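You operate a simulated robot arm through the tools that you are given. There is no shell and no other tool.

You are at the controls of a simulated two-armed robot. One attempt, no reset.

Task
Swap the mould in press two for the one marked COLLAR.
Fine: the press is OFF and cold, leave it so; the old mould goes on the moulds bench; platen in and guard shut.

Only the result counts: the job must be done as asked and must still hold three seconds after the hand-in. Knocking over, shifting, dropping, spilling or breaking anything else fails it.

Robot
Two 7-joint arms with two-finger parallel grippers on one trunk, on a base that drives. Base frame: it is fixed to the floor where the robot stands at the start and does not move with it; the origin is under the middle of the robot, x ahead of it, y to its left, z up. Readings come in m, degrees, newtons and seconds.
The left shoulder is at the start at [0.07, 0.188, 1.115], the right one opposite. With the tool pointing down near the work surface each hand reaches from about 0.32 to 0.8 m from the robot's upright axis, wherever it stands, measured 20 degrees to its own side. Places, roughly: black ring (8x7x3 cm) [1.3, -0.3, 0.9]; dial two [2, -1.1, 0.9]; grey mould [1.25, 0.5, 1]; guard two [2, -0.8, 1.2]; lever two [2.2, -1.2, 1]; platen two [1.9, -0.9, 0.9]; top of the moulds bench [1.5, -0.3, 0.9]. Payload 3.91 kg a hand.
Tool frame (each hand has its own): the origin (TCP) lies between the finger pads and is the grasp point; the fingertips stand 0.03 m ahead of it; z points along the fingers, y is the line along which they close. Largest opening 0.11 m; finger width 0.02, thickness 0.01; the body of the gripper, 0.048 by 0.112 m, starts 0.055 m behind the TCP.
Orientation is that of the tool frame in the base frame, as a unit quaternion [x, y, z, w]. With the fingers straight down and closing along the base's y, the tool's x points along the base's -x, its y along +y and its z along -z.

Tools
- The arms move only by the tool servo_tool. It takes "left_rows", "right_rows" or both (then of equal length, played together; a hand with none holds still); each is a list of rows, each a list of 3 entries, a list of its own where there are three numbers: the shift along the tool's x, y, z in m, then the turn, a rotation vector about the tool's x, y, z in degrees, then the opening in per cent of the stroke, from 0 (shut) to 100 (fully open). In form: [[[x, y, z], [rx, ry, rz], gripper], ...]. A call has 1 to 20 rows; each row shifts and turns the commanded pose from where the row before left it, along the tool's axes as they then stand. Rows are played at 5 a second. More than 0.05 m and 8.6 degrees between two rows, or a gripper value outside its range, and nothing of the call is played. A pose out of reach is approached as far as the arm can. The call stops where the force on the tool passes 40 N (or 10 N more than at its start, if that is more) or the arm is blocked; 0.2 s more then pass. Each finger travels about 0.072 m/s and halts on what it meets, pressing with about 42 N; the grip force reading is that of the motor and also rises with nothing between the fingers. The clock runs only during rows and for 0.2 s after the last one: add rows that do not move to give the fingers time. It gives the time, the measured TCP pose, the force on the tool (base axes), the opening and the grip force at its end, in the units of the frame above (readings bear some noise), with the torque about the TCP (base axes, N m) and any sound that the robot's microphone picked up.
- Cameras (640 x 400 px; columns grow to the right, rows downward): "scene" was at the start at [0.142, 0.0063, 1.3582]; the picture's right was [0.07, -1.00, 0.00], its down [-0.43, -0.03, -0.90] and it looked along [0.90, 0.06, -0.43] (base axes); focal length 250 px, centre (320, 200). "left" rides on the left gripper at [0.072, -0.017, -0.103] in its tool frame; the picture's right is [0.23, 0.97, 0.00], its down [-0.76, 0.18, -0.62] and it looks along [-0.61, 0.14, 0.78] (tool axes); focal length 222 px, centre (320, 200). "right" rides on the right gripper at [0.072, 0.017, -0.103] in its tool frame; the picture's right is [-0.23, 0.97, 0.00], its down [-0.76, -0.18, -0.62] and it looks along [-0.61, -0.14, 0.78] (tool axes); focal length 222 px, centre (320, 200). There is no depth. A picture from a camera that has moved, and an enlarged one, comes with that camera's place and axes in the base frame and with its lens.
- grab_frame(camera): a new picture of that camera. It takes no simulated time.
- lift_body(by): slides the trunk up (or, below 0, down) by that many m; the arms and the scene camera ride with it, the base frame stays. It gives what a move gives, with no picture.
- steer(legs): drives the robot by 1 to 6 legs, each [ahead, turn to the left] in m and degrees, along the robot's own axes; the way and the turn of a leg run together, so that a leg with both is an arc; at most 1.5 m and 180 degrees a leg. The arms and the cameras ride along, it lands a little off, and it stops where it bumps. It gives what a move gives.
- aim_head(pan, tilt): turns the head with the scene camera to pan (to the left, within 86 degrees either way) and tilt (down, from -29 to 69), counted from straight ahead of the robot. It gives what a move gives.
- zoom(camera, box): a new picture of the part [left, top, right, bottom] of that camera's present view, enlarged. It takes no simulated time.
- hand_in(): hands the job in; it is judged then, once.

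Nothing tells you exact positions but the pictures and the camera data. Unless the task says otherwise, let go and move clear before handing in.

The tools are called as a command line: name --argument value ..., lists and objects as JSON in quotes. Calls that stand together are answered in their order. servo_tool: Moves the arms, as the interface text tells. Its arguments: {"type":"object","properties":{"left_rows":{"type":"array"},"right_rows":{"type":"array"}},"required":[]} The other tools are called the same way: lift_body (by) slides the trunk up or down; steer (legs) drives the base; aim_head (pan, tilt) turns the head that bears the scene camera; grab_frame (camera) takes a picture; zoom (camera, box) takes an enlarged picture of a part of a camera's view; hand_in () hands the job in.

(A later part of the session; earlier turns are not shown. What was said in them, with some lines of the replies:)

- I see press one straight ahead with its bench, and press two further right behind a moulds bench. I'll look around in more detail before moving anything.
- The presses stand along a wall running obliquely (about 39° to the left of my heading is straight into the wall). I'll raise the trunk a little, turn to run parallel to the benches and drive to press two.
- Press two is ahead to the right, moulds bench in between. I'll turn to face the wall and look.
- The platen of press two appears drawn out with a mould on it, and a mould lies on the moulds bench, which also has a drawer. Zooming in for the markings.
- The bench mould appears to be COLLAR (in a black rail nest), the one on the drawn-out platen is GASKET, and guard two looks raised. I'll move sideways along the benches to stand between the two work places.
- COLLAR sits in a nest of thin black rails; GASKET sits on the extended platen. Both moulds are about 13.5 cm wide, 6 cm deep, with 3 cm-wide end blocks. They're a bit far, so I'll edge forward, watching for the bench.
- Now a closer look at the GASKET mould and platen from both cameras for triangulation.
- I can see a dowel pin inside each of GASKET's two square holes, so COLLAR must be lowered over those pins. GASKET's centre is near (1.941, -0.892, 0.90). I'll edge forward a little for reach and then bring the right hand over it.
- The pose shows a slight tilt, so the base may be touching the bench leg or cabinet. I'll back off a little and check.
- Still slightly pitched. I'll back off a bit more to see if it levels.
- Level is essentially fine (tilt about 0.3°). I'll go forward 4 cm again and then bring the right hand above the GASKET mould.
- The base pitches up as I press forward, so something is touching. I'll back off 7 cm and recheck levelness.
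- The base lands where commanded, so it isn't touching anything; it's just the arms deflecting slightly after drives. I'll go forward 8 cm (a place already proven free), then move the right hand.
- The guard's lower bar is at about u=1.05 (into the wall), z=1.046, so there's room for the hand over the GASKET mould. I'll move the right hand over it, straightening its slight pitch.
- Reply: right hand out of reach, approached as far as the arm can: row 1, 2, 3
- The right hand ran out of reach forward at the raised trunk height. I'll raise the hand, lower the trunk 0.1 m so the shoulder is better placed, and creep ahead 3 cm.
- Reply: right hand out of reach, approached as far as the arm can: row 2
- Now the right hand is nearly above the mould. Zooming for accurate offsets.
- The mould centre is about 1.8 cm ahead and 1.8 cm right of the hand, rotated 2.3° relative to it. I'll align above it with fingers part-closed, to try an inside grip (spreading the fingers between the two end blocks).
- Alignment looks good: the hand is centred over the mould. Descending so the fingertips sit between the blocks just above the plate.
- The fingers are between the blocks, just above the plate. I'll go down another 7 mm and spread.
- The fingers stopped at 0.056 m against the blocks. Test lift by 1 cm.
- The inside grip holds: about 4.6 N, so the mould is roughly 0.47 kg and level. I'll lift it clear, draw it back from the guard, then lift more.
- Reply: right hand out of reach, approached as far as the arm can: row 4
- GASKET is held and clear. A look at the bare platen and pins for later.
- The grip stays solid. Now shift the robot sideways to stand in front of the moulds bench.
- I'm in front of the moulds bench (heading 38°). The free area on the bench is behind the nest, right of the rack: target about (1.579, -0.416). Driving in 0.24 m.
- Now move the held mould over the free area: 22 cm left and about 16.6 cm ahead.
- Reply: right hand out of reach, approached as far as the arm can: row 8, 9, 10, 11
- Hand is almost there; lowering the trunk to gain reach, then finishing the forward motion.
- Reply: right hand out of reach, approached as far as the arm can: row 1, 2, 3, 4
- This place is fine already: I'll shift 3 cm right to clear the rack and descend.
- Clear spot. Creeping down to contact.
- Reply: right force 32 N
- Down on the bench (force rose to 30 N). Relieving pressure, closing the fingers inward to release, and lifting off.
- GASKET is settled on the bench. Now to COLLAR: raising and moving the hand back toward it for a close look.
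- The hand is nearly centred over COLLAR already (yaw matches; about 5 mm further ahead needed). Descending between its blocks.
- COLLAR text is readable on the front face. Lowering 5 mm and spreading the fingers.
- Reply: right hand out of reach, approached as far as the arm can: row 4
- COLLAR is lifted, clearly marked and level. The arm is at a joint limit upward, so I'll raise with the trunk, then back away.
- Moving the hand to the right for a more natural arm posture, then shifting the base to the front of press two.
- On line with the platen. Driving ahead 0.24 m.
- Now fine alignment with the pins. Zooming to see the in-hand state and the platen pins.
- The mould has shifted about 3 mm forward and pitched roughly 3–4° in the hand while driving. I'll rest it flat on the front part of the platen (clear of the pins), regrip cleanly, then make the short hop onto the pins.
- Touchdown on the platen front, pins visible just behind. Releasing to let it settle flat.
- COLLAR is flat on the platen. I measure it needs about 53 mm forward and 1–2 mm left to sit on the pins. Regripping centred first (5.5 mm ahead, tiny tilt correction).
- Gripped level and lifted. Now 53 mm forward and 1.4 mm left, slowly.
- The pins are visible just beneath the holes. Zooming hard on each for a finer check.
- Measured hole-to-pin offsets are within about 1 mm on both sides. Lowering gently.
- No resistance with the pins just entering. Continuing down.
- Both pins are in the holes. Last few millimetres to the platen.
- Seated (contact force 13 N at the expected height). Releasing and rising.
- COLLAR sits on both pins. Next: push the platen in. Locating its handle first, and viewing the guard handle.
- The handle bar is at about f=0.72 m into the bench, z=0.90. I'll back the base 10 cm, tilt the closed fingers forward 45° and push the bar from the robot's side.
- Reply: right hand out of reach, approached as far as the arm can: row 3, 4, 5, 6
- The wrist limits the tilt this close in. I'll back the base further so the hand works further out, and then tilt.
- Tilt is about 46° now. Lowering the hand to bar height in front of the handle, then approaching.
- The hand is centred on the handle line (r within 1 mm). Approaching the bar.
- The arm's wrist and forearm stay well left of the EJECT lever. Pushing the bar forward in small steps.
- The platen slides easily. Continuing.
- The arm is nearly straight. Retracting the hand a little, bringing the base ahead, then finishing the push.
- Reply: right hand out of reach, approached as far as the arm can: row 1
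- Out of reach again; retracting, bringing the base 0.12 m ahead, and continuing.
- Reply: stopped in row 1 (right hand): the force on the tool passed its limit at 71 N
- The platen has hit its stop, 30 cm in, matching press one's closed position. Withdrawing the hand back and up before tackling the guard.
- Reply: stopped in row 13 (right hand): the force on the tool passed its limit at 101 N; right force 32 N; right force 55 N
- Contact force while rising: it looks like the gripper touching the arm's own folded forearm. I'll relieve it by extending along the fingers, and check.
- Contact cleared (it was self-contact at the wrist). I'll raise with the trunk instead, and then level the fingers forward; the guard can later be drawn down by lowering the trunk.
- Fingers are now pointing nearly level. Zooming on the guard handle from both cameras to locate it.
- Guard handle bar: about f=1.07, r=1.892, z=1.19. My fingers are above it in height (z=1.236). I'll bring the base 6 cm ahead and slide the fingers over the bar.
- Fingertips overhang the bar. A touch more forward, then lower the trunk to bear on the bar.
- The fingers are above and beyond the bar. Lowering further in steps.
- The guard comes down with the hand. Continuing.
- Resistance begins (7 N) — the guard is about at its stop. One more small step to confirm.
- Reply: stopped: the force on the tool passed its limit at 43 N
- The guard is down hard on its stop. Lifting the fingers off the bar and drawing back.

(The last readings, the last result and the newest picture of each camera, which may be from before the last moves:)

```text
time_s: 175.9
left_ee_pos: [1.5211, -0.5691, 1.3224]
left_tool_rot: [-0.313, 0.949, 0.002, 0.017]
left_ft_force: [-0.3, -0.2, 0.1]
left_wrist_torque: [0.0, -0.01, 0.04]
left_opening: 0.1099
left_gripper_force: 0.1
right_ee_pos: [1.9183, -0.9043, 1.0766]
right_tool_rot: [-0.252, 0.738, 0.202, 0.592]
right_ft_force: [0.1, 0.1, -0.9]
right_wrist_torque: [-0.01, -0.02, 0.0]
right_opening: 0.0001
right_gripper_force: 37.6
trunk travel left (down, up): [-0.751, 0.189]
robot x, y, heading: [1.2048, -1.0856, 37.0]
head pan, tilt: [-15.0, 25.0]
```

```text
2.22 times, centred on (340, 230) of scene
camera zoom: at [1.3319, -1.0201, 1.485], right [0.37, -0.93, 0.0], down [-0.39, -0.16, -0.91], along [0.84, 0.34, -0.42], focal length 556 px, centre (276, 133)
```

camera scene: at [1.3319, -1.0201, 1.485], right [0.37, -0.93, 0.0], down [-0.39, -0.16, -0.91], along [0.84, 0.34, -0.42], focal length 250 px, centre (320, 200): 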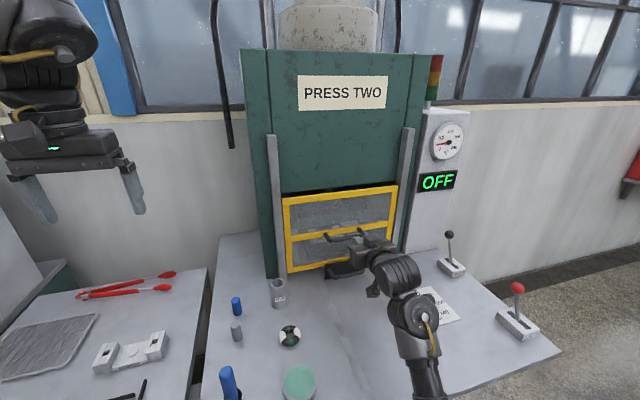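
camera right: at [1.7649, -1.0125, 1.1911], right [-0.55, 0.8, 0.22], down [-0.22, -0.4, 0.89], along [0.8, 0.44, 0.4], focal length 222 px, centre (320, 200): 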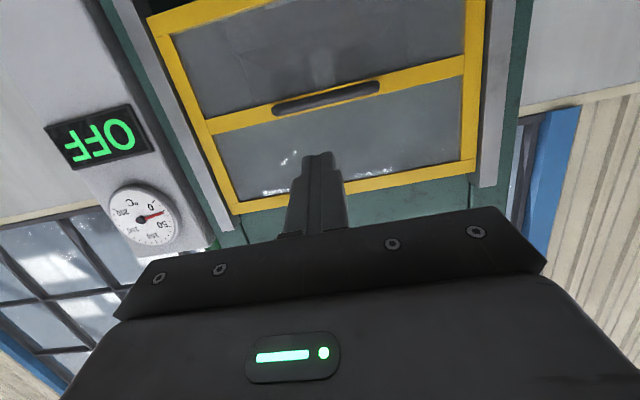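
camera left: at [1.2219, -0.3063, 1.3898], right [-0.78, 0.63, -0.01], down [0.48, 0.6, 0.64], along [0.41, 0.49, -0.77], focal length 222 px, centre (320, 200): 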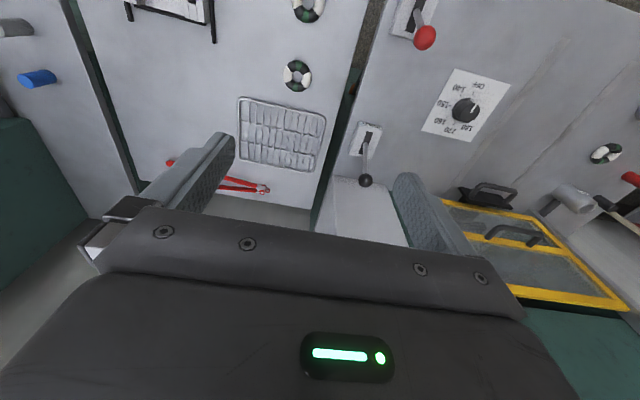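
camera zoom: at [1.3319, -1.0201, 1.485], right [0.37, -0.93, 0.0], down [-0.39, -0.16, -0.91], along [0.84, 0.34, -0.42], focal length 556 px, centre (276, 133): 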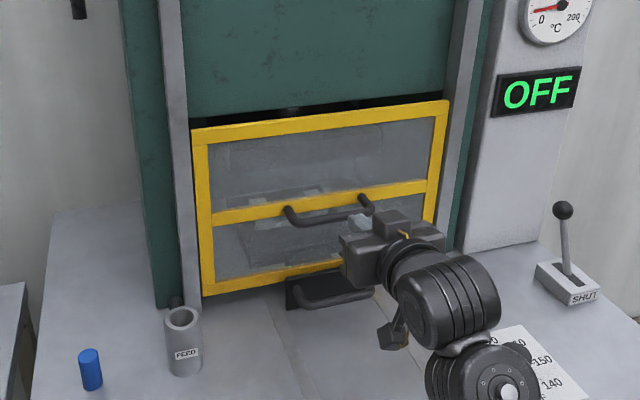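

The guard is down and stays. Drawing the hand further back, then backing off to compare with press one.

servo_tool --right_rows '[[[0.004, 0, -0.02], [0, 0, 0], 0], [[0.004, 0, -0.02], [0, 0, 0], 0], [[0.004, 0, -0.02], [0, 0, 0], 0], [[0, 0, 0], [0, 0, 0], 0]]'

lift_body --by 0.12

steer --legs '[[-0.35, 0]]'

aim_head --pan -15 --tilt 28

grab_frame --camera "scene"

zoom --camera "scene" --box '[250, 120, 450, 260]'

```text
time_s: 176.9
left_ee_pos: [1.5203, -0.5689, 1.3215]
left_tool_rot: [-0.312, 0.95, 0.003, 0.018]
left_ft_force: [-0.2, -0.4, 0.5]
left_wrist_torque: [-0.02, -0.01, 0.0]
left_opening: 0.1098
left_gripper_force: 0.0
right_ee_pos: [1.87, -0.9441, 1.0793]
right_tool_rot: [-0.252, 0.739, 0.201, 0.592]
right_ft_force: [-0.5, -0.7, -0.7]
right_wrist_torque: [0.04, -0.03, 0.01]
right_opening: 0.0
right_gripper_force: 37.5
trunk travel left (down, up): [-0.751, 0.189]
robot x, y, heading: [1.2046, -1.0856, 36.8]
head pan, tilt: [-15.0, 25.0]
```

```text
time_s: 178.4
left_ee_pos: [1.5205, -0.5695, 1.4422]
left_tool_rot: [-0.314, 0.949, 0.003, 0.018]
left_ft_force: [-0.4, -0.2, 0.8]
left_wrist_torque: [-0.02, 0.0, -0.01]
left_opening: 0.1102
left_gripper_force: 0.1
right_ee_pos: [1.8706, -0.9418, 1.1992]
right_tool_rot: [-0.253, 0.738, 0.202, 0.592]
right_ft_force: [0.0, 0.2, 0.0]
right_wrist_torque: [-0.03, 0.01, -0.01]
right_opening: 0.0002
right_gripper_force: 37.4
trunk travel left (down, up): [-0.871, 0.069]
robot x, y, heading: [1.2077, -1.0832, 36.8]
head pan, tilt: [-15.0, 25.0]
```

```text
time_s: 180.7
left_ee_pos: [1.2412, -0.7771, 1.4419]
left_tool_rot: [-0.314, 0.949, 0.003, 0.016]
left_ft_force: [-0.1, 0.5, -0.1]
left_wrist_torque: [-0.01, -0.01, -0.01]
left_opening: 0.11
left_gripper_force: 0.1
right_ee_pos: [1.5913, -1.1499, 1.199]
right_tool_rot: [-0.253, 0.738, 0.202, 0.593]
right_ft_force: [-0.9, 1.0, 0.5]
right_wrist_torque: [-0.01, -0.01, -0.04]
right_opening: 0.0
right_gripper_force: 38.1
trunk travel left (down, up): [-0.871, 0.069]
robot x, y, heading: [0.9271, -1.2986, 37.3]
head pan, tilt: [-15.0, 25.0]
```

```text
time_s: 181.3
left_ee_pos: [1.2406, -0.7791, 1.4421]
left_tool_rot: [-0.313, 0.95, 0.003, 0.017]
left_ft_force: [-0.8, -0.9, 0.1]
left_wrist_torque: [0.0, -0.02, -0.01]
left_opening: 0.1102
left_gripper_force: 0.0
right_ee_pos: [1.5891, -1.151, 1.1996]
right_tool_rot: [-0.252, 0.738, 0.202, 0.593]
right_ft_force: [-0.1, 0.5, 0.1]
right_wrist_torque: [-0.03, -0.03, -0.02]
right_opening: 0.0
right_gripper_force: 37.6
trunk travel left (down, up): [-0.871, 0.069]
robot x, y, heading: [0.9228, -1.2961, 36.9]
head pan, tilt: [-15.0, 28.0]
```

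```text
taken
camera scene: at [1.051, -1.2307, 1.6002], right [0.37, -0.93, 0.0], down [-0.44, -0.18, -0.88], along [0.82, 0.33, -0.47], focal length 250 px, centre (320, 200)
```

scene: 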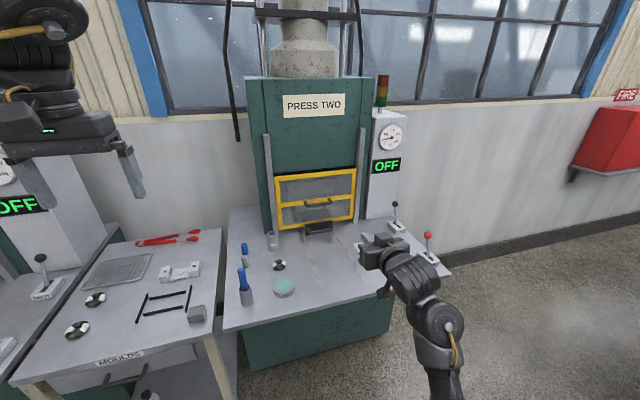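

```text
2.86 times, centred on (350, 190) of scene
camera zoom: at [1.051, -1.2307, 1.6002], right [0.37, -0.93, 0.0], down [-0.44, -0.18, -0.88], along [0.82, 0.33, -0.47], focal length 715 px, centre (234, 229)
```

zoom: 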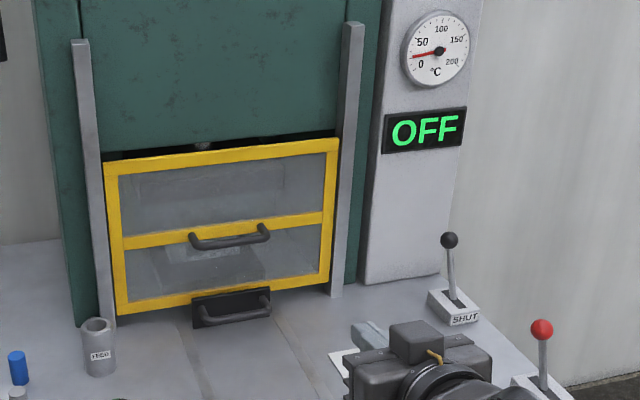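

Press two looks shut: guard down, platen handle just in front. I'll compare with press one.

aim_head --pan 52 --tilt 25

grab_frame --camera "scene"

```text
time_s: 182.7
left_ee_pos: [1.239, -0.7788, 1.441]
left_tool_rot: [-0.314, 0.949, 0.003, 0.016]
left_ft_force: [-0.2, -0.9, -0.1]
left_wrist_torque: [-0.02, 0.0, 0.01]
left_opening: 0.1099
left_gripper_force: 0.0
right_ee_pos: [1.5896, -1.1499, 1.2014]
right_tool_rot: [-0.253, 0.737, 0.203, 0.593]
right_ft_force: [-0.5, 0.5, 0.5]
right_wrist_torque: [-0.01, -0.03, -0.02]
right_opening: 0.0
right_gripper_force: 37.5
trunk travel left (down, up): [-0.871, 0.069]
robot x, y, heading: [0.9272, -1.2949, 37.1]
head pan, tilt: [52.0, 25.0]
```

```text
taken
camera scene: at [0.9675, -1.1732, 1.605], right [1.0, -0.02, 0.0], down [-0.01, -0.42, -0.91], along [0.02, 0.91, -0.42], focal length 250 px, centre (320, 200)
```

scene: 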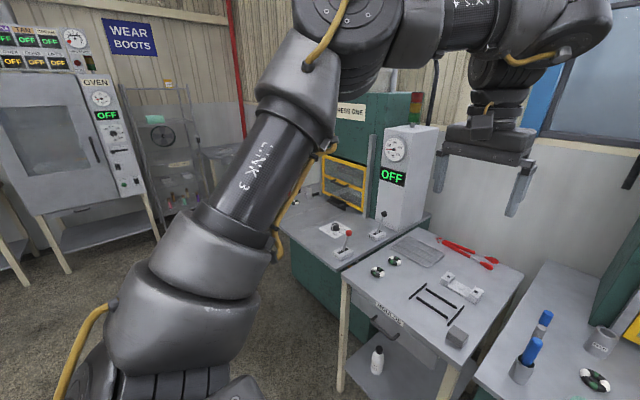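

zoom --camera "scene" --box '[290, 120, 410, 230]'

zoom --camera "scene" --box '[350, 220, 530, 360]'

```text
3.64 times, centred on (350, 175) of scene
camera zoom: at [0.9675, -1.1732, 1.605], right [1.0, -0.02, 0.0], down [-0.01, -0.42, -0.91], along [0.02, 0.91, -0.42], focal length 910 px, centre (211, 291)
```

zoom: 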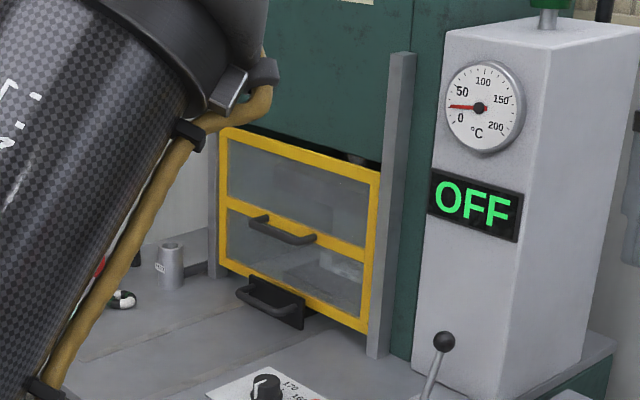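

```text
2.86 times, centred on (440, 290) of scene
camera zoom: at [0.9675, -1.1732, 1.605], right [1.0, -0.02, 0.0], down [-0.01, -0.42, -0.91], along [0.02, 0.91, -0.42], focal length 715 px, centre (-23, -57)
```

zoom: 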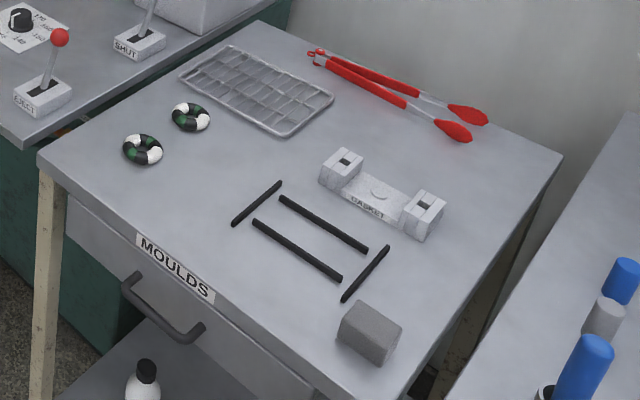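

Both presses look alike, and GASKET rests safely on the moulds bench. A last look through guard two before handing in.

aim_head --pan -15 --tilt 28

zoom --camera "scene" --box '[270, 165, 360, 245]'

zoom --camera "scene" --box '[220, 200, 470, 330]'

```text
time_s: 184.1
left_ee_pos: [1.2394, -0.7788, 1.4422]
left_tool_rot: [-0.314, 0.949, 0.002, 0.017]
left_ft_force: [-0.2, -0.4, 0.3]
left_wrist_torque: [-0.02, -0.01, 0.02]
left_opening: 0.1099
left_gripper_force: 0.0
right_ee_pos: [1.5898, -1.1507, 1.2001]
right_tool_rot: [-0.252, 0.737, 0.202, 0.594]
right_ft_force: [0.6, 0.1, -0.2]
right_wrist_torque: [0.01, -0.01, 0.01]
right_opening: 0.0
right_gripper_force: 38.2
trunk travel left (down, up): [-0.871, 0.069]
robot x, y, heading: [0.9288, -1.2951, 36.8]
head pan, tilt: [-15.0, 28.0]
```

```text
5.00 times, centred on (315, 205) of scene
camera zoom: at [1.0505, -1.231, 1.6002], right [0.38, -0.93, 0.0], down [-0.44, -0.18, -0.88], along [0.82, 0.33, -0.47], focal length 1251 px, centre (345, 175)
```

zoom: 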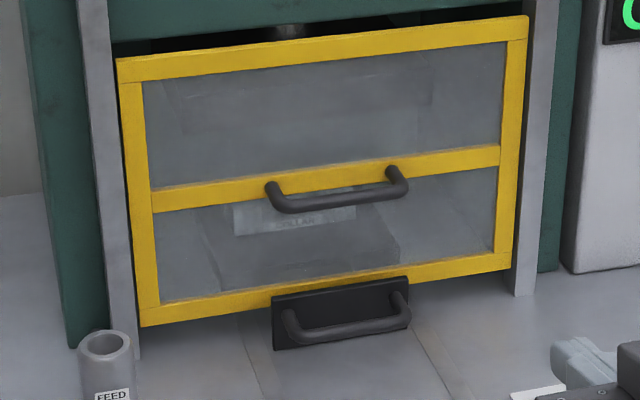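

```text
2.56 times, centred on (345, 265) of scene
camera zoom: at [1.0505, -1.231, 1.6002], right [0.38, -0.93, 0.0], down [-0.44, -0.18, -0.88], along [0.82, 0.33, -0.47], focal length 641 px, centre (256, 34)
```

zoom: 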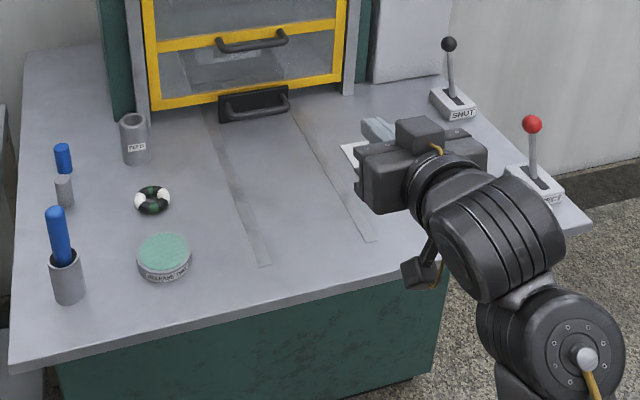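

COLLAR is visible through the shut guard, seated on the run-in platen. The press still reads OFF, GASKET is on the moulds bench, nothing else has been disturbed, and both hands are clear. Handing in.

hand_in

```text
The job is handed in.
```

The COLLAR mould is now in press two, seated on both pins, with the platen pushed in to its stop and the guard down on its stop. The job is handed in, but I haven't seen the verdict.

- **Old mould:** the GASKET mould is on the moulds bench, behind the empty COLLAR nest.
- **Press:** it still reads OFF. I didn't touch the dial or the levers.
- **Forces:** three moves tripped the force limit: the final platen push (71 N), a brief touch of the right gripper on its own arm (101 N), and the guard closing (43 N). In the last pictures nothing looked moved or damaged.
- **Check at the end:** I compared press two with press one, and the guard and platen handle sit the same way on both. COLLAR is visible through the shut guard.

Both hands were clear before I handed in.
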